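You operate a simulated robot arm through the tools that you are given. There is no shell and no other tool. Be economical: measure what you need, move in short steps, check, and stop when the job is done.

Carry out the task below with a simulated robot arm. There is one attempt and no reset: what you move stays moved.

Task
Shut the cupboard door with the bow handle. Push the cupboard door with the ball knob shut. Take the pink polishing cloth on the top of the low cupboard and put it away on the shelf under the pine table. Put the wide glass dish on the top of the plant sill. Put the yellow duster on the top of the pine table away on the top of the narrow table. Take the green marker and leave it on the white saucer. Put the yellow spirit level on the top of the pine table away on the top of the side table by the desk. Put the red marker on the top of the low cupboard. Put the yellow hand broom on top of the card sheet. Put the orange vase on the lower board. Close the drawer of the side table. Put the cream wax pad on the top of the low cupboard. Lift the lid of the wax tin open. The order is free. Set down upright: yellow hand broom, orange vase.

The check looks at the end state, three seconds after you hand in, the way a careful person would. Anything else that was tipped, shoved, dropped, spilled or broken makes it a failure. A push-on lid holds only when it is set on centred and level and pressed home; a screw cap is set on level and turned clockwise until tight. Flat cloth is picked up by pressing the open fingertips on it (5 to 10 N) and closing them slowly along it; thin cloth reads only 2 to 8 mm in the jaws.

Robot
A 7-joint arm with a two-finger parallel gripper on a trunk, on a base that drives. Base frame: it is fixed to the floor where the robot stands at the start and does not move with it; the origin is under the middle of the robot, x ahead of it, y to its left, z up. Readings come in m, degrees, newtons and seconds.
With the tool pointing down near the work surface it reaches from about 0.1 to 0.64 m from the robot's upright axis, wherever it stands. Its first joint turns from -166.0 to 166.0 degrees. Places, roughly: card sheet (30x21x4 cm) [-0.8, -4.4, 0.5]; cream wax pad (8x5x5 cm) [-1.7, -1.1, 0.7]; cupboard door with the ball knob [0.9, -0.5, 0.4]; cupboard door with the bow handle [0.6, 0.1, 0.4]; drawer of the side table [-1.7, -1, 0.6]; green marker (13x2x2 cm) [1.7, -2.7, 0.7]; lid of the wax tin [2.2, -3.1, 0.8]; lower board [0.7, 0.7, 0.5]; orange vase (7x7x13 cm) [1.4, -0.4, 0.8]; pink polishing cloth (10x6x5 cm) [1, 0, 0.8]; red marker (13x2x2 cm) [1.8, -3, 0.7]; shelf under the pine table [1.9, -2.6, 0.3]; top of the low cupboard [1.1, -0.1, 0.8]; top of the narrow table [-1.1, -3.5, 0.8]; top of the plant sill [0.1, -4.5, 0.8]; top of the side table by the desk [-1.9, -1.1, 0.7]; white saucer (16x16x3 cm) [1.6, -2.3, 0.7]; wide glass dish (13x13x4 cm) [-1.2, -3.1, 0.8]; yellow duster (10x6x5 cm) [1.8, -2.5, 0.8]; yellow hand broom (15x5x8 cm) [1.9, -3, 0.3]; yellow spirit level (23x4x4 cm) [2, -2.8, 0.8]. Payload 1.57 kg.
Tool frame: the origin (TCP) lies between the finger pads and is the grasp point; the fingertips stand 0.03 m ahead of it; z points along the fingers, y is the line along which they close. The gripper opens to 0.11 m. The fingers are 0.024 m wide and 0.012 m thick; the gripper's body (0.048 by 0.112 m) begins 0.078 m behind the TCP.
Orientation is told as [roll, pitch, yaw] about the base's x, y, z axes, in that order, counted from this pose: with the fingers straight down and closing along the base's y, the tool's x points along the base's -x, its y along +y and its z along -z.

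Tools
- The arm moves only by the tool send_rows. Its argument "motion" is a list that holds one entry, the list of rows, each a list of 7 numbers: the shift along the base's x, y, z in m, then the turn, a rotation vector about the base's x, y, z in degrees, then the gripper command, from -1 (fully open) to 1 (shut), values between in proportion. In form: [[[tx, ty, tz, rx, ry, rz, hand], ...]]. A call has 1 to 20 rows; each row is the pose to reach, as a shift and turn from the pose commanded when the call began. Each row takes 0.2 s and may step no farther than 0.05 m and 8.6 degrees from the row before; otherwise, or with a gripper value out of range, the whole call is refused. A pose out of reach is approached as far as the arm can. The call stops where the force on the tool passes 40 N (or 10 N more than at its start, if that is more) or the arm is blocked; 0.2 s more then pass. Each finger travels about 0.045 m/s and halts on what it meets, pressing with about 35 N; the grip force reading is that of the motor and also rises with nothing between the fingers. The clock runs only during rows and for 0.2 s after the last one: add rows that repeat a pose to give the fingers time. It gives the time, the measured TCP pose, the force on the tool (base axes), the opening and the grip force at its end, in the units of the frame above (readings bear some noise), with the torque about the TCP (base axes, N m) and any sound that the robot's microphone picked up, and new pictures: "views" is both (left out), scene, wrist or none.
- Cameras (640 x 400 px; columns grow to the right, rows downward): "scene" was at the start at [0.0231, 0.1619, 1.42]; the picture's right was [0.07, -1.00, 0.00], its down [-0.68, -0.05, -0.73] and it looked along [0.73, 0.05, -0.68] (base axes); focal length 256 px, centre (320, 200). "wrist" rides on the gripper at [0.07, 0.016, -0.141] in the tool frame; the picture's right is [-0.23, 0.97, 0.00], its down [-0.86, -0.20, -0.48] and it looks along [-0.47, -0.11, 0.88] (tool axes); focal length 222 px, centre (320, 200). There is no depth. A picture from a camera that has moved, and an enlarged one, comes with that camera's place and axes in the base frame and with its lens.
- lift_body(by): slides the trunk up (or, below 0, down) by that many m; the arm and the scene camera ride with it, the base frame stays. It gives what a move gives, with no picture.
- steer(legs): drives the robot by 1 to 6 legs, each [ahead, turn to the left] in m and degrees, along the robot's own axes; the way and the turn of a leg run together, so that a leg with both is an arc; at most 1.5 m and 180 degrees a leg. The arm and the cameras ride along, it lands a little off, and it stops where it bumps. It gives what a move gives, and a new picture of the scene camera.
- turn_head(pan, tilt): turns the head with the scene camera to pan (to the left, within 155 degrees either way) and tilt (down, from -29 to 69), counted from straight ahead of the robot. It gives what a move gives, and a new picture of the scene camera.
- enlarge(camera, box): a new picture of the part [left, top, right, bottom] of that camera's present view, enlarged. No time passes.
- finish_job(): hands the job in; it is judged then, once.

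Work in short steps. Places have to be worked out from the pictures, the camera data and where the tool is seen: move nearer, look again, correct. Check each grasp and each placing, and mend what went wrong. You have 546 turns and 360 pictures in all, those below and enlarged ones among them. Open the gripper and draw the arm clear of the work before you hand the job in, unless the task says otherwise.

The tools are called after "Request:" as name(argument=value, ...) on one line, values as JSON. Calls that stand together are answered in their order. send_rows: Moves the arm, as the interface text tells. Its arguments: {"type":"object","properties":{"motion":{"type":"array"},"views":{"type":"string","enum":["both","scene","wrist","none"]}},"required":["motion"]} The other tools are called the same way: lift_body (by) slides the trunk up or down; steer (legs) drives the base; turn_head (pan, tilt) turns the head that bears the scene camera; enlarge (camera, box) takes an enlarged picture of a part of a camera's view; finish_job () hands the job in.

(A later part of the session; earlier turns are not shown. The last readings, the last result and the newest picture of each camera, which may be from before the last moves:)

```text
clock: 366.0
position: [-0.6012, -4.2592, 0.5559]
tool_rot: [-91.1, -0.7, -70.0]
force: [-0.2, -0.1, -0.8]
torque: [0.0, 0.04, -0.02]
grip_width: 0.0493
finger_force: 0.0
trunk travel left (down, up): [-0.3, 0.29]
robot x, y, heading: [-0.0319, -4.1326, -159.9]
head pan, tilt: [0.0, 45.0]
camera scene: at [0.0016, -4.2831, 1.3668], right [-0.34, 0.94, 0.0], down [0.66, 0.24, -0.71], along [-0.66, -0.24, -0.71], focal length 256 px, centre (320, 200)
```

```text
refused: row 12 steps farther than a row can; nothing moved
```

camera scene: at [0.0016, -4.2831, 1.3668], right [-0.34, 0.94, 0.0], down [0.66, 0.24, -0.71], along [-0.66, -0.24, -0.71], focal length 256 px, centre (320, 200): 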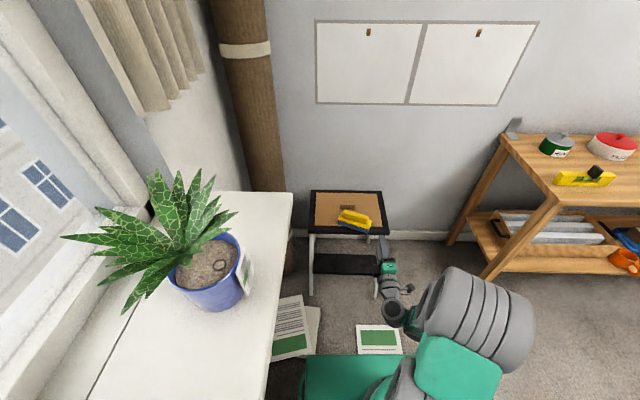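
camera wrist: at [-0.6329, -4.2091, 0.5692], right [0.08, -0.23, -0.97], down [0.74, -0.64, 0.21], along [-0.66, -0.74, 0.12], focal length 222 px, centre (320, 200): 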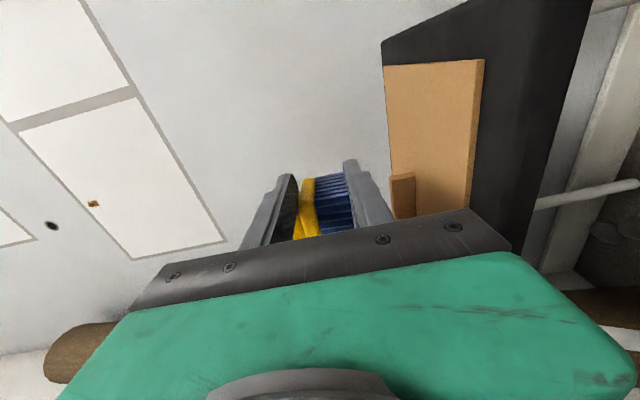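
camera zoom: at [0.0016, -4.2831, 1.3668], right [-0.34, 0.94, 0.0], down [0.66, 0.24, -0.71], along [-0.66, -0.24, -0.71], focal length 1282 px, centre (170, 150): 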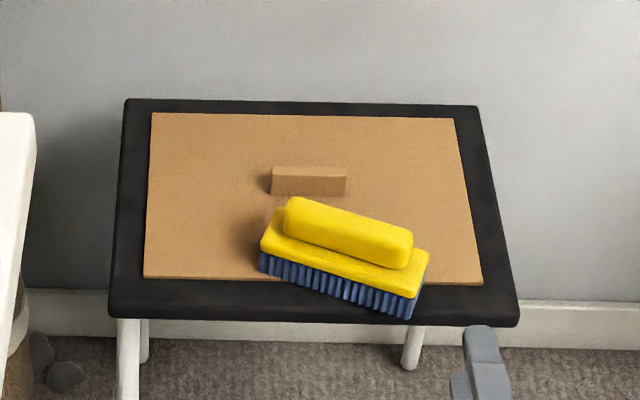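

Request:
send_rows(motion=[[[0.02, 0.01, 0.03, 2.5, -6.9, 0, 0], [0.04, 0.015, 0.06, 5, -13.8, 0, 0], [0.06, 0.02, 0.09, 7.5, -20.7, 0, 0], [0.08, 0.025, 0.12, 10, -27.6, 0, 0], [0.09, 0.03, 0.14, 12.5, -34.5, 0, 0], [0.1, 0.035, 0.15, 15, -41.4, 0, 0], [0.11, 0.04, 0.16, 17.5, -48.3, 0, 0], [0.12, 0.045, 0.17, 20, -55.2, 0, 0], [0.12, 0.045, 0.17, 22.5, -62.1, 0, 0], [0.12, 0.045, 0.17, 25, -69, 0, 0], [0.12, 0.045, 0.17, 27.6, -75.9, 0, 0], [0.12, 0.045, 0.17, 30, -82, 0, 0], [0.12, 0.045, 0.17, 31, -85.2, 0, 0]]], views="none")

Request:
send_rows(motion=[[[0, 0, 0, 0, 0, -8.4, 0], [0, 0, 0, 0, 0, -16.8, 0], [0, 0, 0, 0, 0, -25, 0]]], views="none")

Request:
steer(legs=[[0.11, 0]])

```text
clock: 368.8
position: [-0.4814, -4.2154, 0.7254]
tool_rot: [-0.3, 0.0, -70.7]
force: [0.3, 0.0, 0.4]
torque: [0.02, -0.05, -0.02]
grip_width: 0.055
finger_force: 0.0
trunk travel left (down, up): [-0.3, 0.29]
robot x, y, heading: [-0.0251, -4.1325, -159.9]
head pan, tilt: [0.0, 45.0]
```

```text
clock: 369.6
position: [-0.4801, -4.2151, 0.7253]
tool_rot: [-0.4, -0.1, -95.8]
force: [0.4, -0.7, -0.7]
torque: [-0.02, 0.01, 0.01]
grip_width: 0.0551
finger_force: 0.0
trunk travel left (down, up): [-0.3, 0.29]
robot x, y, heading: [-0.0294, -4.1323, -159.9]
head pan, tilt: [0.0, 45.0]
```

```text
clock: 370.8
position: [-0.5844, -4.2531, 0.7257]
tool_rot: [-0.4, 0.1, -95.7]
force: [-0.4, 1.1, 0.3]
torque: [0.0, -0.01, -0.01]
grip_width: 0.055
finger_force: 0.1
trunk travel left (down, up): [-0.3, 0.29]
robot x, y, heading: [-0.137, -4.1687, -159.9]
head pan, tilt: [0.0, 45.0]
camera scene: at [-0.1016, -4.3208, 1.3668], right [-0.34, 0.94, 0.0], down [0.66, 0.24, -0.71], along [-0.66, -0.24, -0.71], focal length 256 px, centre (320, 200)
```

scene: 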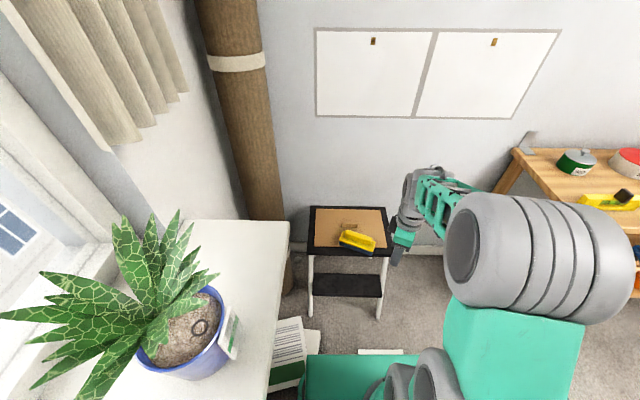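

I move above the handle centre (≈(-0.70,-4.38)) and look down with the wrist camera.

Request:
send_rows(motion=[[[-0.03, -0.033, 0, 0, 0, 0, 0], [-0.06, -0.066, 0, 0, 0, 0, 0], [-0.09, -0.1, 0, 0, 0, 0, 0], [-0.116, -0.129, 0, 0, 0, 0, 0], [-0.116, -0.129, -0.04, 0, 0, 0, 0]]], views="wrist")

```text
clock: 372.0
position: [-0.7023, -4.3799, 0.686]
tool_rot: [-0.3, 0.1, -95.7]
force: [-0.2, 0.8, 0.7]
torque: [-0.01, -0.03, 0.01]
grip_width: 0.0553
finger_force: 0.0
trunk travel left (down, up): [-0.3, 0.29]
robot x, y, heading: [-0.1348, -4.1707, -159.8]
head pan, tilt: [0.0, 45.0]
camera wrist: at [-0.6779, -4.3123, 0.828], right [0.95, -0.32, -0.01], down [-0.28, -0.83, 0.48], along [-0.16, -0.45, -0.88], focal length 222 px, centre (320, 200)
```

wrist: 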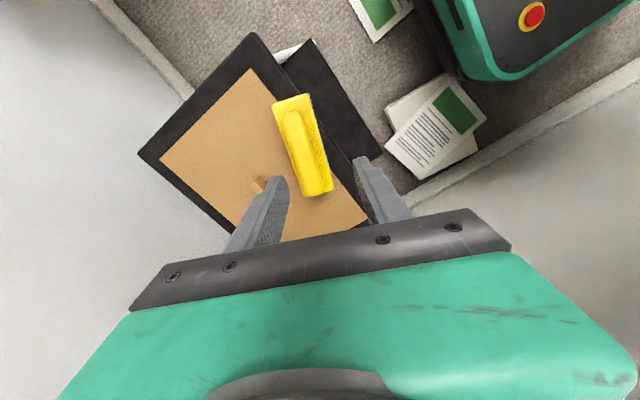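

Handle centre ≈(-0.721,-4.376), axis 97°. I correct yaw by +12.5° and descend.

Request:
send_rows(motion=[[[-0.008, 0.002, -0.01, 0, 0, 6, 0], [-0.019, 0.004, -0.03, 0, 0, 12.5, 0], [-0.019, 0.004, -0.06, 0, 0, 12.5, 0], [-0.019, 0.004, -0.085, 0, 0, 12.5, 0]]], views="wrist")

```text
clock: 373.0
position: [-0.7199, -4.3772, 0.6016]
tool_rot: [-0.5, 0.0, -83.2]
force: [-0.4, -0.5, 0.0]
torque: [0.05, 0.0, -0.02]
grip_width: 0.055
finger_force: 0.1
trunk travel left (down, up): [-0.3, 0.29]
robot x, y, heading: [-0.1348, -4.1727, -160.0]
head pan, tilt: [0.0, 45.0]
camera wrist: at [-0.7112, -4.3053, 0.7423], right [0.99, -0.11, -0.01], down [-0.09, -0.87, 0.48], along [-0.06, -0.48, -0.88], focal length 222 px, centre (320, 200)
```

wrist: 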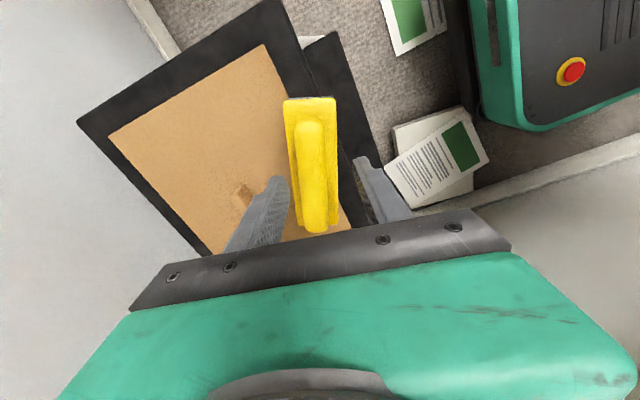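

Request:
send_rows(motion=[[[-0.003, 0, -0.015, 0, 0, 0, 0], [-0.004, 0, -0.027, 0, 0, 0, 0], [-0.004, 0, -0.028, 0, 0, 0, 0.4], [-0.004, 0, -0.028, 0, 0, 0, 0.8], [-0.004, 0, -0.028, 0, 0, 0, 1], [-0.004, 0, -0.028, 0, 0, 0, 1]]], views="wrist")

```text
clock: 374.4
position: [-0.7224, -4.3783, 0.5719]
tool_rot: [-0.4, 0.1, -83.2]
force: [-0.8, 0.2, 0.8]
torque: [-0.01, 0.04, 0.03]
grip_width: 0.0254
finger_force: 32.9
trunk travel left (down, up): [-0.3, 0.29]
robot x, y, heading: [-0.1361, -4.1659, -159.7]
head pan, tilt: [0.0, 45.0]
camera wrist: at [-0.715, -4.3068, 0.7139], right [0.99, -0.11, -0.01], down [-0.09, -0.87, 0.48], along [-0.06, -0.48, -0.88], focal length 222 px, centre (320, 200)
```

wrist: 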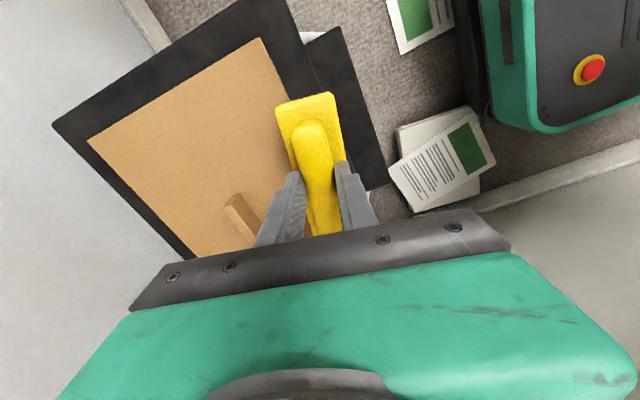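

Gripped. I lift, turn it parallel to the card, and move it to the strip between the knob and front edge.

Request:
send_rows(motion=[[[0, 0, 0.02, 0, 0, 0, 1], [0, 0, 0.04, 0, 0, 5, 1], [-0.018, -0.02, 0.04, 0, 0, 10, 1], [-0.038, -0.04, 0.04, 0, 0, 15, 1], [-0.038, -0.04, 0.025, 0, 0, 15, 1]]], views="both")

Request:
enlarge(camera="scene", box=[295, 190, 405, 270])

```text
clock: 375.6
position: [-0.7612, -4.4183, 0.5973]
tool_rot: [-0.4, 0.0, -68.2]
force: [0.3, 0.4, -1.0]
torque: [0.01, 0.0, 0.0]
grip_width: 0.0252
finger_force: 35.2
trunk travel left (down, up): [-0.3, 0.29]
robot x, y, heading: [-0.1388, -4.172, -160.0]
head pan, tilt: [0.0, 45.0]
camera scene: at [-0.1019, -4.321, 1.3668], right [-0.34, 0.94, 0.0], down [0.66, 0.24, -0.71], along [-0.66, -0.24, -0.71], focal length 256 px, centre (320, 200)
camera wrist: at [-0.7718, -4.3462, 0.7391], right [0.99, 0.15, -0.01], down [0.14, -0.87, 0.48], along [0.07, -0.47, -0.88], focal length 222 px, centre (320, 200)
```

scene: 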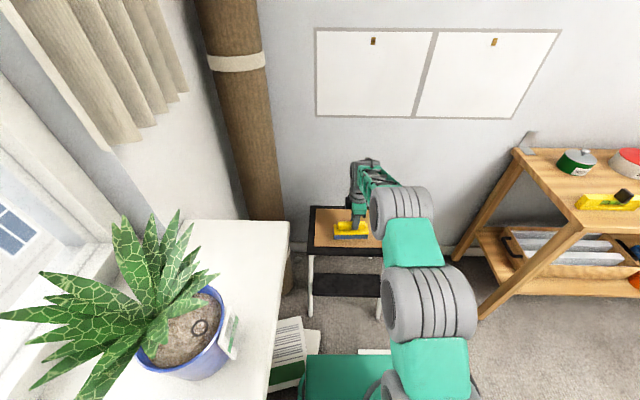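
wrist: 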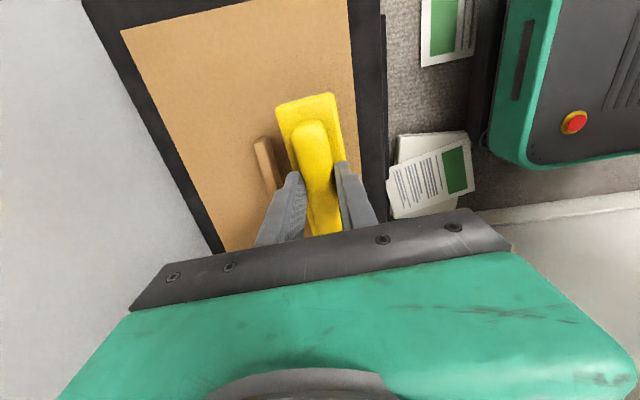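

```text
5.00 times, centred on (350, 230) of scene
camera zoom: at [-0.1019, -4.321, 1.3668], right [-0.34, 0.94, 0.0], down [0.66, 0.24, -0.71], along [-0.66, -0.24, -0.71], focal length 1282 px, centre (170, 50)
```

zoom: 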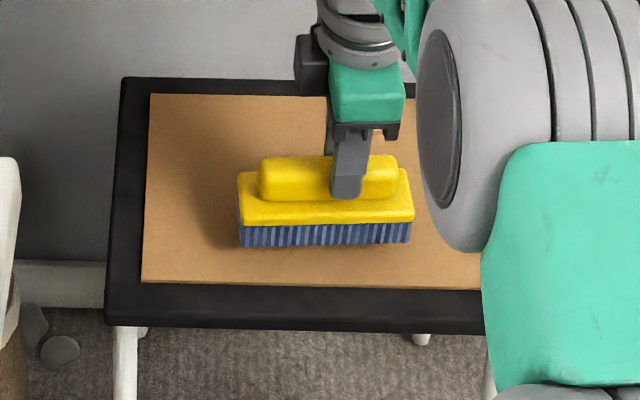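

The broom is well placed. I lower to contact, release and rise.

Request:
send_rows(motion=[[[0, 0, -0.012, 0, 0, 0, 1], [0, 0, -0.02, 0, 0, 0, 1], [0, 0, -0.025, 0, 0, 0, 1]]], views="none")

Request:
send_rows(motion=[[[0, 0, -0.002, 0, 0, 0, 1], [0, 0, -0.004, 0, 0, 0, 1]]], views="none")

```text
clock: 376.4
position: [-0.7616, -4.4174, 0.5732]
tool_rot: [-0.4, -0.1, -68.2]
force: [1.5, 0.4, 2.7]
torque: [0.31, -0.08, -0.08]
grip_width: 0.0252
finger_force: 34.6
trunk travel left (down, up): [-0.3, 0.29]
robot x, y, heading: [-0.1333, -4.1684, -159.9]
head pan, tilt: [0.0, 45.0]
```

```text
clock: 377.0
position: [-0.7622, -4.4177, 0.5714]
tool_rot: [-0.8, 0.0, -68.1]
force: [5.1, 3.7, 23.6]
torque: [0.42, -0.31, 0.03]
grip_width: 0.0252
finger_force: 35.1
trunk travel left (down, up): [-0.3, 0.29]
robot x, y, heading: [-0.1306, -4.1669, -160.0]
head pan, tilt: [0.0, 45.0]
```

Request:
send_rows(motion=[[[0, 0, 0.002, 0, 0, 0, 0.7], [0, 0, 0.003, 0, 0, 0, 0.4], [0, 0, 0.004, 0, 0, 0, 0.2], [0, 0, 0.004, 0, 0, 0, 0], [0, 0, 0.03, 0, 0, 0, 0], [0, 0, 0.07, 0, 0, 0, 0], [0, 0, 0.11, 0, 0, 0, 0], [0.03, 0.01, 0.14, 0, 0, 0, 0], [0.07, 0.025, 0.16, 0, 0, 0, 0], [0.11, 0.04, 0.16, 0, 0, 0, 0], [0.15, 0.055, 0.16, 0, 0, 0, 0]]], views="scene")

Request:
enlarge(camera="scene", box=[295, 190, 405, 270])

```text
clock: 379.4
position: [-0.6112, -4.3636, 0.728]
tool_rot: [-0.3, 0.0, -68.3]
force: [1.0, -0.3, -0.3]
torque: [0.05, 0.01, -0.01]
grip_width: 0.055
finger_force: 0.0
trunk travel left (down, up): [-0.3, 0.29]
robot x, y, heading: [-0.1355, -4.166, -160.0]
head pan, tilt: [0.0, 45.0]
camera scene: at [-0.1021, -4.321, 1.3668], right [-0.34, 0.94, 0.0], down [0.66, 0.24, -0.71], along [-0.66, -0.24, -0.71], focal length 256 px, centre (320, 200)
```

scene: 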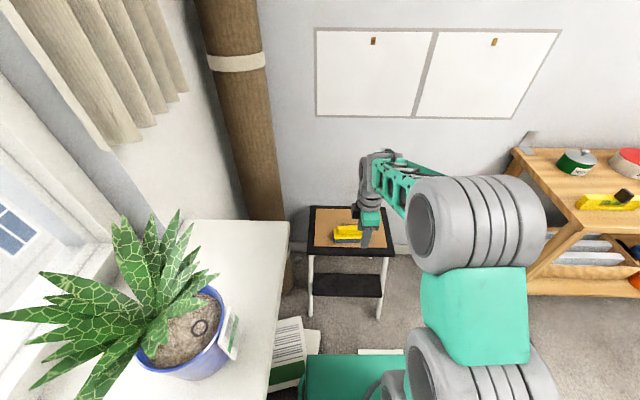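

```text
5.00 times, centred on (350, 230) of scene
camera zoom: at [-0.1021, -4.321, 1.3668], right [-0.34, 0.94, 0.0], down [0.66, 0.24, -0.71], along [-0.66, -0.24, -0.71], focal length 1282 px, centre (170, 50)
```

zoom: 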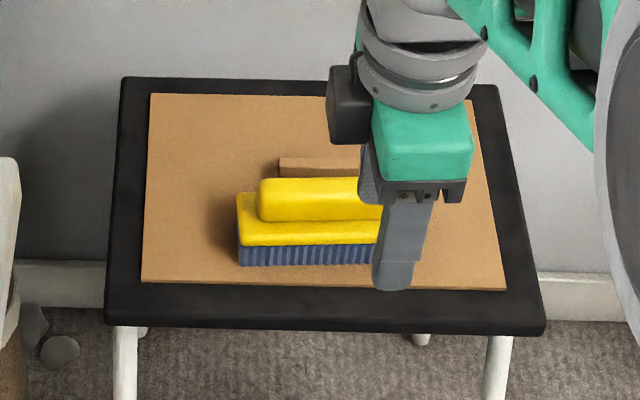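

Broom stands upright on the card sheet. Next the glass dish: I raise the trunk and drive to face the narrow table.

Request:
lift_body(by=0.3)

Request:
steer(legs=[[-0.2, 0], [0, -90], [1.3, 0], [0, 90]])

Request:
turn_head(pan=5, tilt=35)

```text
clock: 382.3
position: [-0.6131, -4.363, 1.0199]
tool_rot: [-0.4, 0.0, -68.2]
force: [-0.7, -0.8, 0.3]
torque: [0.01, -0.01, 0.0]
grip_width: 0.0549
finger_force: 0.0
out of reach, approached as far as the arm can: row 1
trunk travel left (down, up): [-0.59, 0.0]
robot x, y, heading: [-0.1336, -4.168, -159.6]
head pan, tilt: [0.0, 45.0]
```

```text
clock: 397.6
position: [-0.902, -3.1296, 1.0187]
tool_rot: [-0.3, 0.1, -64.4]
force: [-0.9, 0.2, -0.3]
torque: [0.05, -0.05, -0.01]
grip_width: 0.0552
finger_force: 0.1
trunk travel left (down, up): [-0.59, 0.0]
robot x, y, heading: [-0.4436, -2.9006, -156.0]
head pan, tilt: [0.0, 45.0]
camera scene: at [-0.397, -3.0531, 1.6568], right [-0.4, 0.91, 0.0], down [0.65, 0.29, -0.71], along [-0.65, -0.29, -0.71], focal length 256 px, centre (320, 200)
```

scene: 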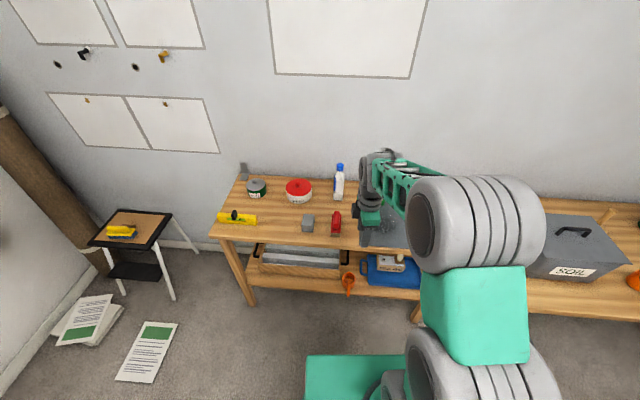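

```text
clock: 398.4
position: [-0.9027, -3.1307, 1.0186]
tool_rot: [-0.5, 0.0, -64.4]
force: [-0.4, 0.2, -0.3]
torque: [0.04, 0.03, 0.01]
grip_width: 0.0551
finger_force: 0.0
trunk travel left (down, up): [-0.59, 0.0]
robot x, y, heading: [-0.4384, -2.9085, -156.0]
head pan, tilt: [5.0, 35.0]
camera scene: at [-0.3998, -3.0626, 1.6715], right [-0.48, 0.88, 0.0], down [0.5, 0.28, -0.82], along [-0.72, -0.4, -0.57], focal length 256 px, centre (320, 200)
```

scene: 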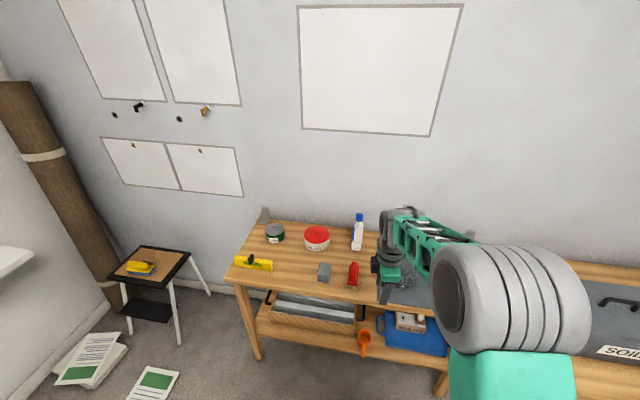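

The arm hides the dish area. I swing the arm to the right.

Request:
send_rows(motion=[[[0.02, 0.045, 0, 0, 0, 0, 0], [0.04, 0.09, 0, 0, 0, 0, 0], [0.06, 0.135, 0, 0, 0, 0, 0], [0.08, 0.18, 0, 0, 0, 0, 0], [0.1, 0.225, 0, 0, 0, 0, 0], [0.12, 0.27, 0, 0, 0, 0, 0], [0.15, 0.31, 0, 0, 0, 0, 0], [0.18, 0.35, 0, 0, 0, 0, 0], [0.21, 0.39, 0, 0, 0, 0, 0], [0.24, 0.43, 0, 0, 0, 0, 0], [0.27, 0.47, 0, 0, 0, 0, 0], [0.3, 0.51, 0, 0, 0, 0, 0]]], views="scene")

Request:
enlarge(camera="scene", box=[220, 190, 480, 350])

```text
clock: 401.0
position: [-0.6571, -2.69, 1.017]
tool_rot: [-0.4, 0.0, -64.3]
force: [0.0, -0.2, -0.2]
torque: [0.01, 0.03, 0.01]
grip_width: 0.055
finger_force: 0.0
out of reach, approached as far as the arm can: row 11, 12
trunk travel left (down, up): [-0.59, 0.0]
robot x, y, heading: [-0.444, -2.903, -156.1]
head pan, tilt: [5.0, 35.0]
camera scene: at [-0.3998, -3.0624, 1.6716], right [-0.48, 0.88, 0.0], down [0.5, 0.28, -0.82], along [-0.72, -0.4, -0.57], focal length 256 px, centre (320, 200)
```

scene: 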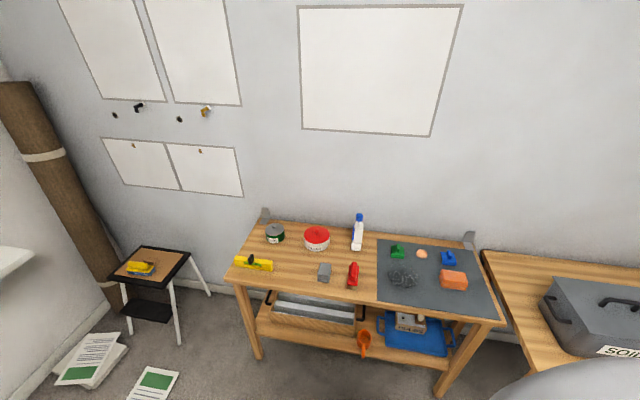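

```text
2.46 times, centred on (350, 270) of scene
camera zoom: at [-0.3998, -3.0624, 1.6716], right [-0.48, 0.88, 0.0], down [0.5, 0.28, -0.82], along [-0.72, -0.4, -0.57], focal length 631 px, centre (246, 28)
```

zoom: 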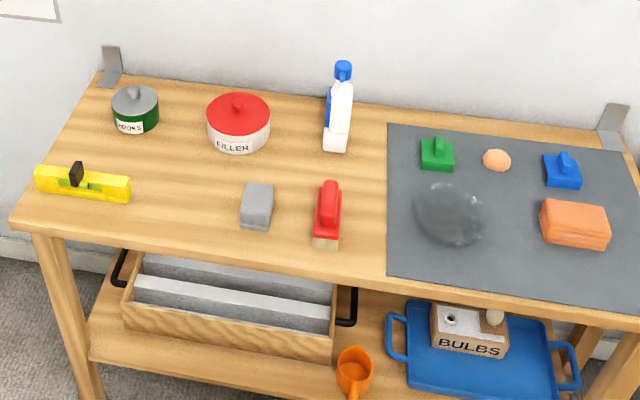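

The glass dish stands on the grey mat at ≈(-1.205,-3.10). At 13 cm it must be held by its rim. I turn slightly, drive closer and bring the wrist camera over its near rim.

Request:
steer(legs=[[0, -6], [0.1, 0]])

Request:
send_rows(motion=[[[-0.03, -0.035, -0.01, 0, 0, 0, 0], [-0.06, -0.07, -0.02, 0, 0, 0, 0], [-0.09, -0.105, -0.03, 0, 0, 0, 0], [-0.12, -0.14, -0.04, 0, 0, 0, 0], [-0.15, -0.175, -0.05, 0, 0, 0, 0], [-0.19, -0.2, -0.06, 0, 0, 0, 0], [-0.23, -0.22, -0.07, 0, 0, 0, 0], [-0.27, -0.24, -0.08, 0, 0, 0, 0], [-0.31, -0.26, -0.09, 0, 0, 0, 0], [-0.34, -0.29, -0.1, 0, 0, 0, 0], [-0.37, -0.32, -0.11, 0, 0, 0, 0], [-0.39, -0.35, -0.12, 0, 0, 0, 0]]], views="both")

```text
clock: 402.6
position: [-0.728, -2.6993, 1.0178]
tool_rot: [-0.3, 0.0, -70.5]
force: [-1.1, 0.0, 0.6]
torque: [0.0, -0.02, -0.02]
grip_width: 0.055
finger_force: 0.0
trunk travel left (down, up): [-0.59, 0.0]
robot x, y, heading: [-0.5334, -2.932, -162.1]
head pan, tilt: [5.0, 35.0]
camera scene: at [-0.5122, -3.0966, 1.6716], right [-0.39, 0.92, 0.0], down [0.53, 0.22, -0.82], along [-0.75, -0.32, -0.57], focal length 256 px, centre (320, 200)
```

scene: 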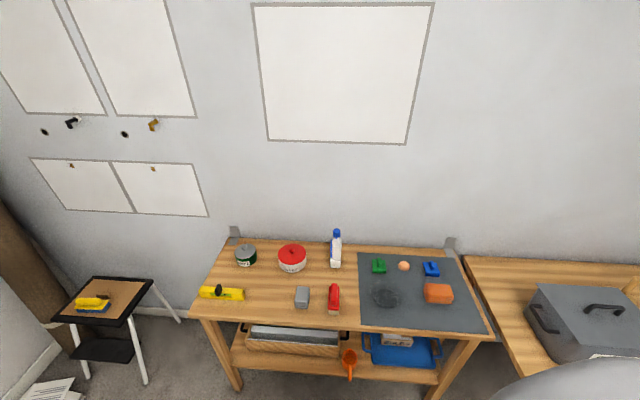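

```text
clock: 405.2
position: [-1.1169, -3.0519, 0.8945]
tool_rot: [-0.4, 0.0, -70.5]
force: [0.8, -0.4, 0.6]
torque: [0.01, -0.02, 0.0]
grip_width: 0.0548
finger_force: 0.1
trunk travel left (down, up): [-0.59, 0.0]
robot x, y, heading: [-0.5374, -2.9342, -162.0]
head pan, tilt: [5.0, 35.0]
camera scene: at [-0.5115, -3.0966, 1.6716], right [-0.39, 0.92, 0.0], down [0.53, 0.22, -0.82], along [-0.75, -0.32, -0.57], focal length 256 px, centre (320, 200)
camera wrist: at [-1.1253, -2.9795, 1.0367], right [0.99, 0.11, -0.01], down [0.1, -0.87, 0.48], along [0.05, -0.48, -0.88], focal length 222 px, centre (320, 200)
```

scene: 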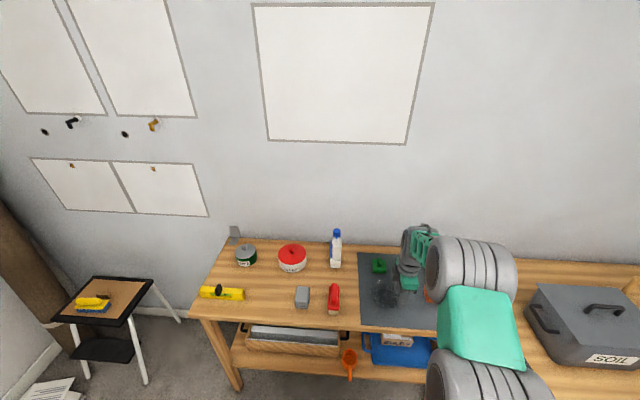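
wrist: 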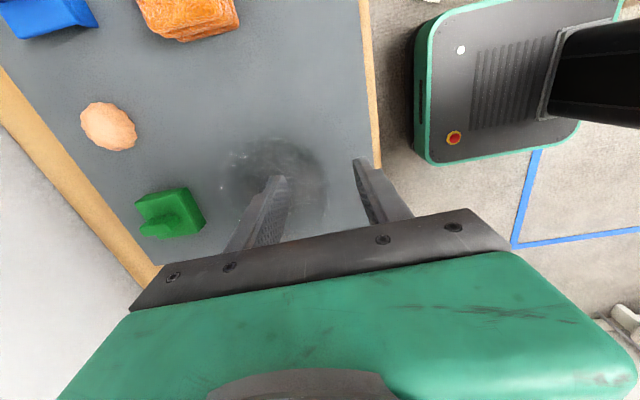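

Request:
enlarge(camera="wrist", box=[190, 110, 400, 240])

```text
3.05 times, centred on (295, 175) of wrist
camera zoom: at [-1.1253, -2.9795, 1.0367], right [0.99, 0.11, -0.01], down [0.1, -0.87, 0.48], along [0.05, -0.48, -0.88], focal length 677 px, centre (396, 276)
```

zoom: 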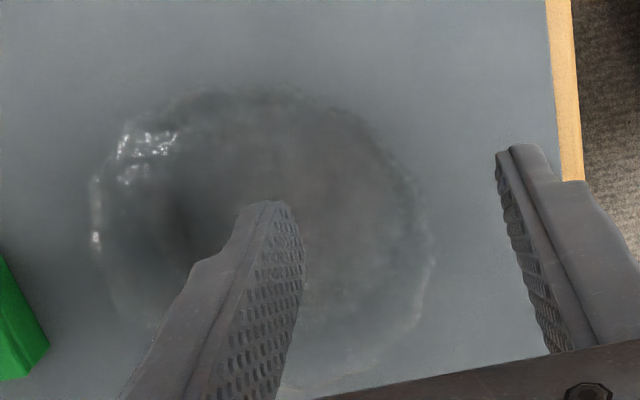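

Dish centre ≈(-1.168,-3.103), radius 0.067. I place the fingers astride its near rim at (-1.104,-3.083) and go down partway.

Request:
send_rows(motion=[[[0.007, -0.016, -0.01, 0, 0, 0, 0], [0.013, -0.031, -0.03, 0, 0, 0, 0], [0.013, -0.031, -0.055, 0, 0, 0, 0], [0.013, -0.031, -0.075, 0, 0, 0, 0]]], views="wrist")

Request:
enlarge(camera="wrist", box=[190, 80, 430, 240])

```text
clock: 406.2
position: [-1.1037, -3.081, 0.8221]
tool_rot: [-0.4, 0.1, -70.4]
force: [-0.5, -0.6, -0.2]
torque: [0.0, 0.01, -0.02]
grip_width: 0.0551
finger_force: 0.0
trunk travel left (down, up): [-0.59, 0.0]
robot x, y, heading: [-0.5363, -2.9326, -162.1]
head pan, tilt: [5.0, 35.0]
camera wrist: at [-1.1113, -3.0091, 0.9635], right [0.99, 0.11, -0.01], down [0.1, -0.87, 0.48], along [0.05, -0.48, -0.88], focal length 222 px, centre (320, 200)
```

wrist: 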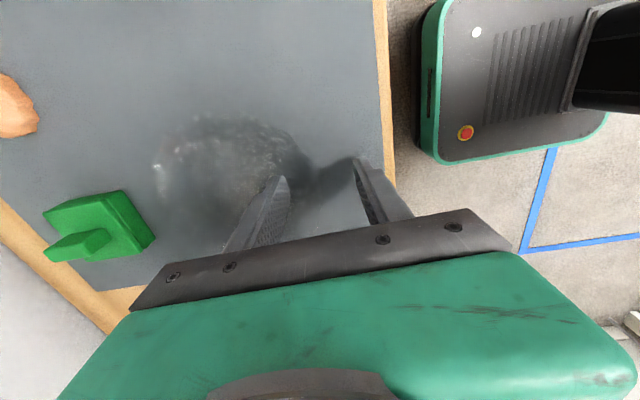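

```text
2.50 times, centred on (310, 160) of wrist
camera zoom: at [-1.1113, -3.0091, 0.9635], right [0.99, 0.11, -0.01], down [0.1, -0.87, 0.48], along [0.05, -0.48, -0.88], focal length 555 px, centre (345, 300)
```

zoom: 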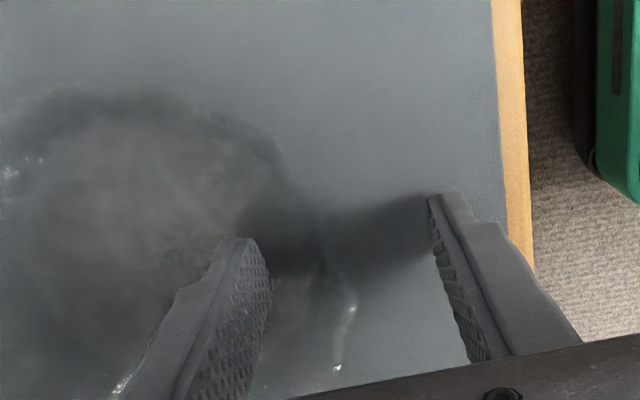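

The fingers straddle the rim. I descend carefully, checking forces.

Request:
send_rows(motion=[[[0, 0, -0.01, 0, 0, 0, 0], [0, 0, -0.02, 0, 0, 0, 0], [0, 0, -0.027, 0, 0, 0, 0]]], views="none")

Request:
send_rows(motion=[[[0, 0, -0.004, 0, 0, 0, 0], [0, 0, -0.008, 0, 0, 0, 0]]], views="none")

Request:
send_rows(motion=[[[0, 0, -0.003, 0, 0, 0, 0], [0, 0, -0.006, 0, 0, 0, 0]]], views="wrist")

```text
clock: 406.8
position: [-1.1125, -3.084, 0.8193]
tool_rot: [-1.5, 0.2, -70.3]
force: [6.7, 2.4, 20.8]
torque: [-0.21, 0.24, 0.2]
grip_width: 0.0485
finger_force: 0.0
trunk travel left (down, up): [-0.59, 0.0]
robot x, y, heading: [-0.5328, -2.9349, -162.1]
head pan, tilt: [5.0, 35.0]
stopped in row 2: the force on the tool passed its limit (the readings are from after the stop); the commanded pose is now the measured one
```

```text
clock: 407.2
position: [-1.1146, -3.0836, 0.8184]
tool_rot: [-1.9, 0.0, -70.2]
force: [5.9, 1.4, 17.6]
torque: [-0.14, 0.23, 0.14]
grip_width: 0.0496
finger_force: 0.0
trunk travel left (down, up): [-0.59, 0.0]
robot x, y, heading: [-0.538, -2.9343, -162.0]
head pan, tilt: [5.0, 35.0]
stopped in row 2: the force on the tool passed its limit (the readings are from after the stop); the commanded pose is now the measured one
```

```text
clock: 407.7
position: [-1.1184, -3.0862, 0.818]
tool_rot: [-2.5, 0.2, -70.3]
force: [5.4, 1.1, 19.8]
torque: [-0.16, 0.27, 0.11]
grip_width: 0.0495
finger_force: 0.0
trunk travel left (down, up): [-0.59, 0.0]
robot x, y, heading: [-0.5279, -2.9342, -162.0]
head pan, tilt: [5.0, 35.0]
stopped in row 2: the force on the tool passed its limit (the readings are from after the stop); the commanded pose is now the measured one
camera wrist: at [-1.1209, -3.0119, 0.9586], right [0.99, 0.11, -0.04], down [0.12, -0.87, 0.48], along [0.02, -0.49, -0.87], focal length 222 px, centre (320, 200)
```

wrist: 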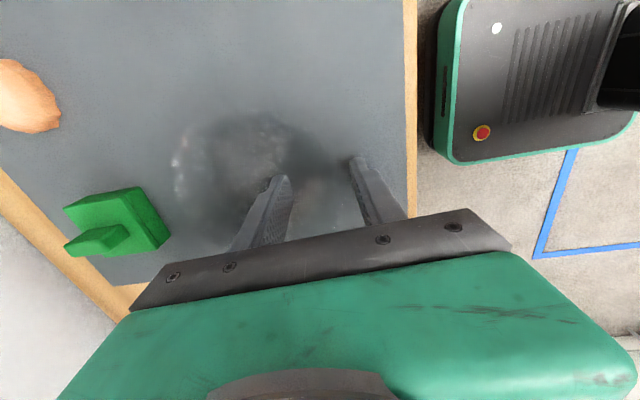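

Contact too early: a finger touched the rim. I raise and re-examine.

Request:
send_rows(motion=[[[0.0, 0.0, 0.02, 0, 0, 0, 0], [0.005, 0.0, 0.05, 1, 0, 0, 0], [0.005, 0.0, 0.09, 2, 0, 0, 0]]], views="wrist")

Request:
enlarge(camera="wrist", box=[160, 80, 420, 240])

```text
clock: 408.5
position: [-1.112, -3.0858, 0.9049]
tool_rot: [-1.4, 2.1, -70.3]
force: [0.3, -0.3, -0.7]
torque: [-0.01, 0.02, 0.0]
grip_width: 0.055
finger_force: 0.1
trunk travel left (down, up): [-0.59, 0.0]
robot x, y, heading: [-0.5343, -2.9349, -162.1]
head pan, tilt: [5.0, 35.0]
camera wrist: at [-1.1155, -3.0177, 1.0487], right [0.99, 0.11, -0.03], down [0.12, -0.88, 0.45], along [0.02, -0.45, -0.89], focal length 222 px, centre (320, 200)
```

wrist: 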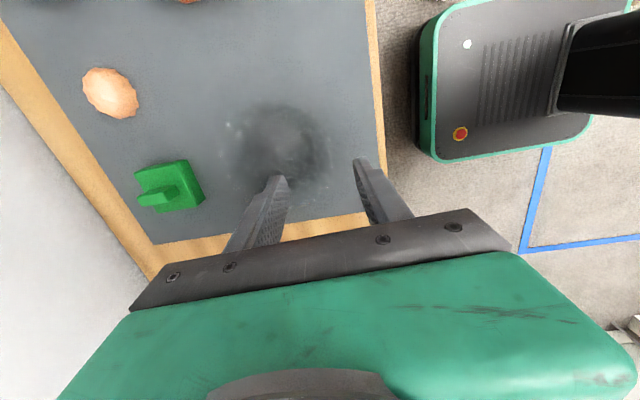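

```text
2.46 times, centred on (290, 160) of wrist
camera zoom: at [-1.1155, -3.0177, 1.0487], right [0.99, 0.11, -0.03], down [0.12, -0.88, 0.45], along [0.02, -0.45, -0.89], focal length 547 px, centre (394, 298)
```

zoom: 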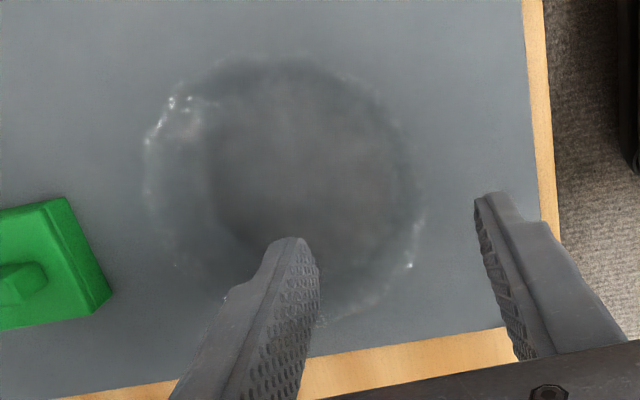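

The contact was by the inner finger near z 0.79. I want to see the dish's true shape from a lower angle, so I back off and lower the trunk.

Request:
send_rows(motion=[[[0.04, 0.02, 0.03, 0, -1, 0, 0], [0.085, 0.035, 0.05, 0, -2, 0, 0], [0.13, 0.05, 0.07, 0, -2, 0, 0], [0.17, 0.08, 0.08, 0, -2, 0, 0], [0.2, 0.115, 0.08, 0, -2, 0, 0], [0.22, 0.155, 0.08, 0, -2, 0, 0], [0.24, 0.2, 0.08, 0, -2, 0, 0]]], views="none")

Request:
steer(legs=[[-0.3, 0]])

Request:
lift_body(by=-0.4)

Request:
turn_head(pan=5, tilt=25)

Request:
enlarge(camera="scene", box=[280, 160, 440, 260])

```text
refused: row 1 steps farther than a row can; nothing moved
```

```text
clock: 410.6
position: [-0.8273, -2.9918, 0.9061]
tool_rot: [-1.4, 1.9, -70.7]
force: [-0.6, -0.2, 1.1]
torque: [0.0, 0.0, -0.03]
grip_width: 0.0551
finger_force: 0.0
trunk travel left (down, up): [-0.59, 0.0]
robot x, y, heading: [-0.2467, -2.8453, -162.7]
head pan, tilt: [5.0, 35.0]
camera scene: at [-0.2253, -3.0047, 1.6716], right [-0.38, 0.92, 0.0], down [0.53, 0.22, -0.82], along [-0.76, -0.32, -0.57], focal length 256 px, centre (320, 200)
```

scene: 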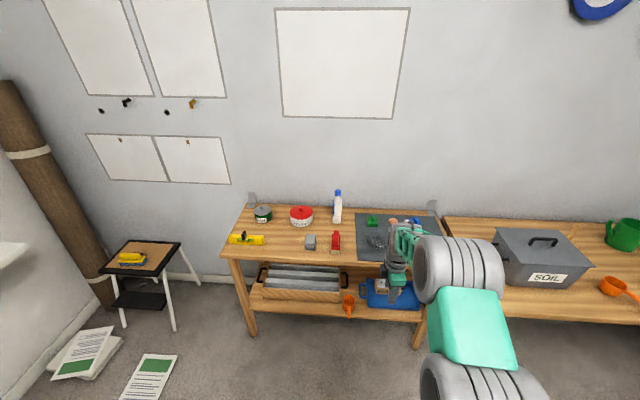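

```text
clock: 414.4
position: [-0.8267, -2.9912, 0.5047]
tool_rot: [-1.5, 2.0, -70.6]
force: [0.1, 0.8, -0.4]
torque: [0.01, 0.02, -0.01]
grip_width: 0.0552
finger_force: 0.1
trunk travel left (down, up): [-0.19, 0.4]
robot x, y, heading: [-0.2482, -2.8439, -162.6]
head pan, tilt: [5.0, 35.0]
```

```text
clock: 415.1
position: [-0.8273, -2.9924, 0.5051]
tool_rot: [-1.5, 2.0, -70.7]
force: [-0.6, 0.1, -0.7]
torque: [0.0, 0.01, 0.03]
grip_width: 0.055
finger_force: 0.0
trunk travel left (down, up): [-0.19, 0.4]
robot x, y, heading: [-0.2479, -2.8435, -162.6]
head pan, tilt: [5.0, 25.0]
camera scene: at [-0.2296, -3.0065, 1.2873], right [-0.38, 0.92, 0.0], down [0.39, 0.16, -0.91], along [-0.84, -0.35, -0.42], focal length 256 px, centre (320, 200)
```

scene: 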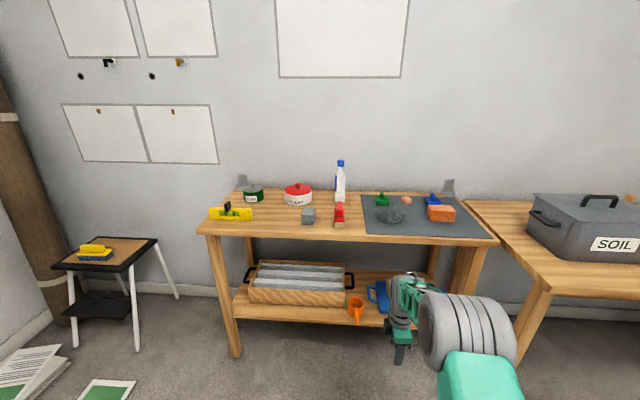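

```text
4.00 times, centred on (360, 210) of scene
camera zoom: at [-0.2296, -3.0065, 1.2873], right [-0.38, 0.92, 0.0], down [0.39, 0.16, -0.91], along [-0.84, -0.35, -0.42], focal length 1025 px, centre (160, 160)
```

zoom: 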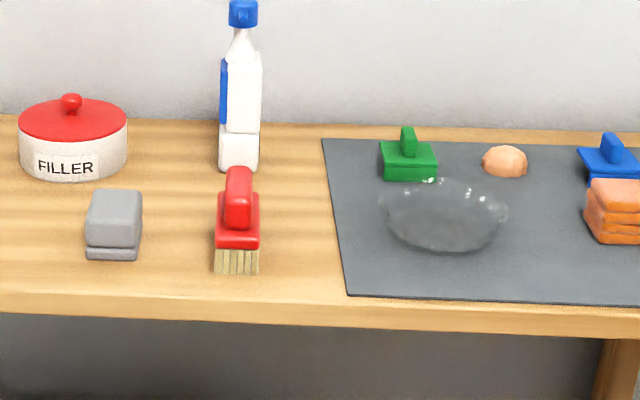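

The dish is a flared glass bowl. I'll retry the rim grip with the jaws fully open, so the inner finger goes down near its centre. Back up into place.

Request:
lift_body(by=0.4)

Request:
steer(legs=[[0.3, 0]])

Request:
send_rows(motion=[[[0, 0, 0, 0, -1, 0, -0.5], [0, 0, 0, 0.7, -2, 0, -1], [0, 0, 0, 0.7, -2, 0, -1]]], views="wrist")

Request:
enlarge(camera="wrist", box=[160, 80, 420, 240])

```text
clock: 419.0
position: [-0.8274, -2.9907, 0.9044]
tool_rot: [-1.5, 2.0, -70.6]
force: [0.3, 0.7, 0.1]
torque: [0.03, -0.02, -0.04]
grip_width: 0.0549
finger_force: 0.0
trunk travel left (down, up): [-0.59, 0.0]
robot x, y, heading: [-0.2499, -2.8452, -162.3]
head pan, tilt: [5.0, 25.0]
```

```text
clock: 421.0
position: [-1.1183, -3.0824, 0.9056]
tool_rot: [-1.3, 2.0, -70.7]
force: [-0.1, -0.6, -0.3]
torque: [0.01, -0.04, 0.01]
grip_width: 0.0552
finger_force: 0.1
trunk travel left (down, up): [-0.59, 0.0]
robot x, y, heading: [-0.5372, -2.9333, -162.7]
head pan, tilt: [5.0, 25.0]
camera scene: at [-0.5197, -3.0982, 1.6873], right [-0.38, 0.92, 0.0], down [0.39, 0.16, -0.91], along [-0.84, -0.35, -0.42], focal length 256 px, centre (320, 200)
```

scene: 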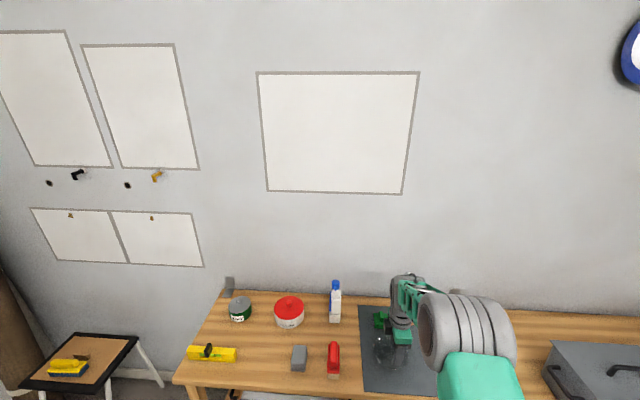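

```text
clock: 421.8
position: [-1.1169, -3.0817, 0.9048]
tool_rot: [0.7, 1.9, -70.6]
force: [-0.9, 0.3, 0.3]
torque: [0.01, -0.02, 0.0]
grip_width: 0.1099
finger_force: 0.1
trunk travel left (down, up): [-0.59, 0.0]
robot x, y, heading: [-0.5386, -2.9349, -162.3]
head pan, tilt: [5.0, 25.0]
camera wrist: at [-1.1253, -3.0162, 1.0495], right [0.99, 0.11, 0.0], down [0.1, -0.89, 0.45], along [0.05, -0.44, -0.9], focal length 222 px, centre (320, 200)
```

wrist: 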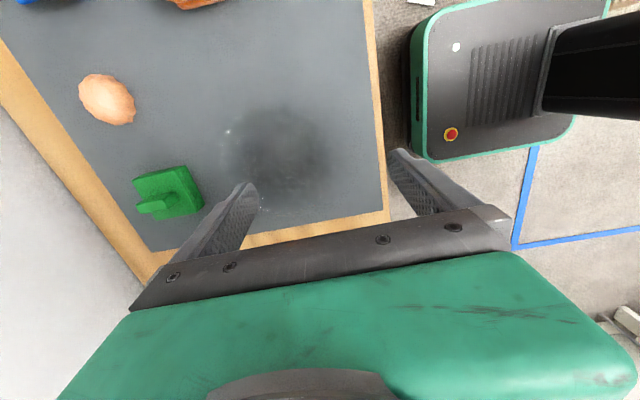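

```text
2.46 times, centred on (290, 160) of wrist
camera zoom: at [-1.1253, -3.0162, 1.0495], right [0.99, 0.11, 0.0], down [0.1, -0.89, 0.45], along [0.05, -0.44, -0.9], focal length 547 px, centre (394, 298)
```

zoom: 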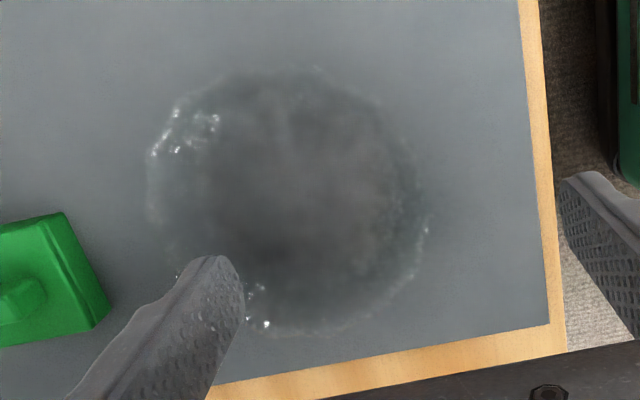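

I align the tool and descend with the inner finger over the dish's centre.

Request:
send_rows(motion=[[[0.006, 0.003, -0.02, -1, 0, 0, -1], [0.012, 0.006, -0.05, -2, 0, 0, -1], [0.012, 0.006, -0.08, -2, 0, 0, -1]]], views="none")

Request:
send_rows(motion=[[[0, 0, -0.005, 0, 0, 0, -1], [0, 0, -0.01, 0, 0, 0, -1]]], views="none")

```text
clock: 422.6
position: [-1.1067, -3.0764, 0.8255]
tool_rot: [-0.1, 0.1, -70.6]
force: [0.0, -0.1, 0.3]
torque: [0.01, 0.01, -0.04]
grip_width: 0.1103
finger_force: 0.2
trunk travel left (down, up): [-0.59, 0.0]
robot x, y, heading: [-0.5395, -2.9358, -162.6]
head pan, tilt: [5.0, 25.0]
```

```text
clock: 423.2
position: [-1.1068, -3.0766, 0.8179]
tool_rot: [-0.4, 0.2, -70.5]
force: [2.8, -1.8, 16.8]
torque: [-0.39, 0.76, 0.0]
grip_width: 0.1075
finger_force: 0.0
trunk travel left (down, up): [-0.59, 0.0]
robot x, y, heading: [-0.5363, -2.9352, -162.3]
head pan, tilt: [5.0, 25.0]
```

The inner finger meets the dish floor at z≈0.788, so this table is simply higher (~0.78) and the rim is at ≈0.82. I raise to 0.836 and close on the rim wall.

Request:
send_rows(motion=[[[0, 0, 0.01, 0, 0, 0, -1], [0, 0, 0.019, 0, 0, 0, -0.8], [0, 0, 0.019, 0, 0, 0, -0.4], [0, 0, 0.019, 0, 0, 0, 0], [0, 0, 0.019, 0, 0, 0, 0.4], [0, 0, 0.019, 0, 0, 0, 0.7], [0, 0, 0.019, 0, 0, 0, 1], [0, 0, 0.019, 0, 0, 0, 1]]], views="wrist")

Request:
enlarge(camera="wrist", box=[160, 80, 420, 240])

```text
clock: 425.0
position: [-1.1057, -3.075, 0.8348]
tool_rot: [-0.1, 0.2, -70.7]
force: [-4.5, 0.3, 3.2]
torque: [-0.27, 0.35, -0.3]
grip_width: 0.0137
finger_force: 18.7
trunk travel left (down, up): [-0.59, 0.0]
robot x, y, heading: [-0.5378, -2.9343, -162.3]
head pan, tilt: [5.0, 25.0]
camera wrist: at [-1.114, -3.0046, 0.9765], right [0.99, 0.11, 0.0], down [0.1, -0.87, 0.48], along [0.05, -0.47, -0.88], focal length 222 px, centre (320, 200)
```

wrist: 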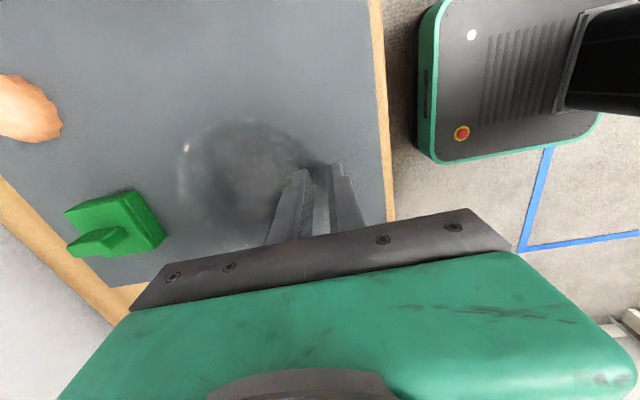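

```text
2.46 times, centred on (290, 160) of wrist
camera zoom: at [-1.114, -3.0046, 0.9765], right [0.99, 0.11, 0.0], down [0.1, -0.87, 0.48], along [0.05, -0.47, -0.88], focal length 547 px, centre (394, 298)
```

zoom: 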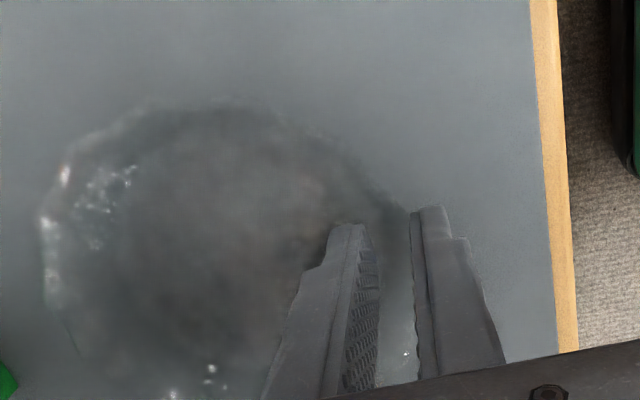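

The wall is gripped (14 mm, sloped wall). I let the grip settle and lift a little.

Request:
send_rows(motion=[[[0, 0, 0, 0, 0, 0, 1], [0, 0, 0, 0, 0, 0, 1], [0, 0, 0.01, 0, 0, 0, 1], [0, 0, 0.02, 0, 0, 0, 1], [0, 0, 0.04, 0, 0, 0, 1]]], views="both")

Request:
enlarge(camera="wrist", box=[160, 80, 420, 240])

```text
clock: 426.2
position: [-1.1034, -3.076, 0.8727]
tool_rot: [0.3, 0.2, -70.6]
force: [0.1, -0.4, -3.1]
torque: [0.06, -0.08, 0.02]
grip_width: 0.0071
finger_force: 26.8
trunk travel left (down, up): [-0.59, 0.0]
robot x, y, heading: [-0.5383, -2.9328, -162.3]
head pan, tilt: [5.0, 25.0]
camera scene: at [-0.5192, -3.0981, 1.6872], right [-0.38, 0.92, 0.0], down [0.39, 0.16, -0.91], along [-0.84, -0.35, -0.42], focal length 256 px, centre (320, 200)
camera wrist: at [-1.1128, -3.0052, 1.0143], right [0.99, 0.11, 0.0], down [0.1, -0.87, 0.48], along [0.05, -0.47, -0.88], focal length 222 px, centre (320, 200)
```

scene: 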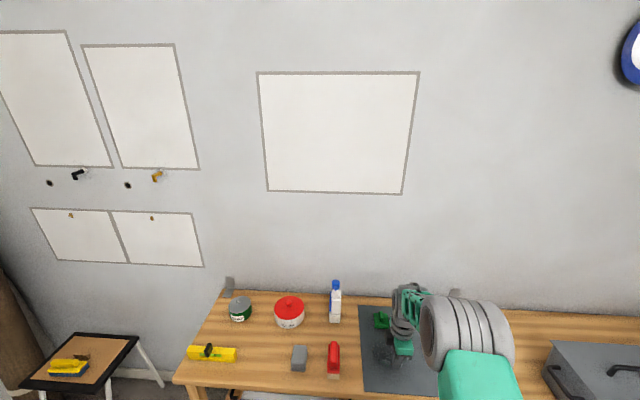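
wrist: 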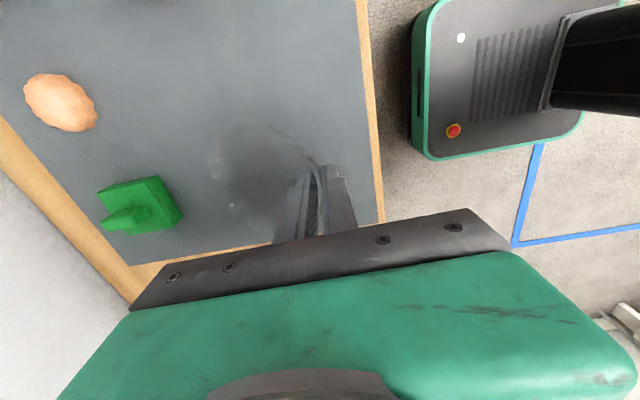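

```text
2.46 times, centred on (290, 160) of wrist
camera zoom: at [-1.1128, -3.0052, 1.0143], right [0.99, 0.11, 0.0], down [0.1, -0.87, 0.48], along [0.05, -0.47, -0.88], focal length 547 px, centre (394, 298)
```

zoom: 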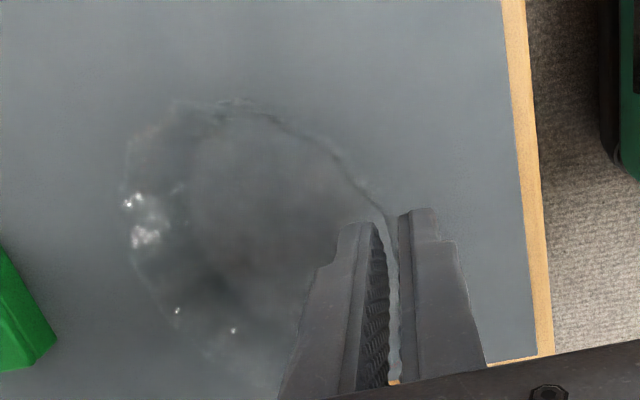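

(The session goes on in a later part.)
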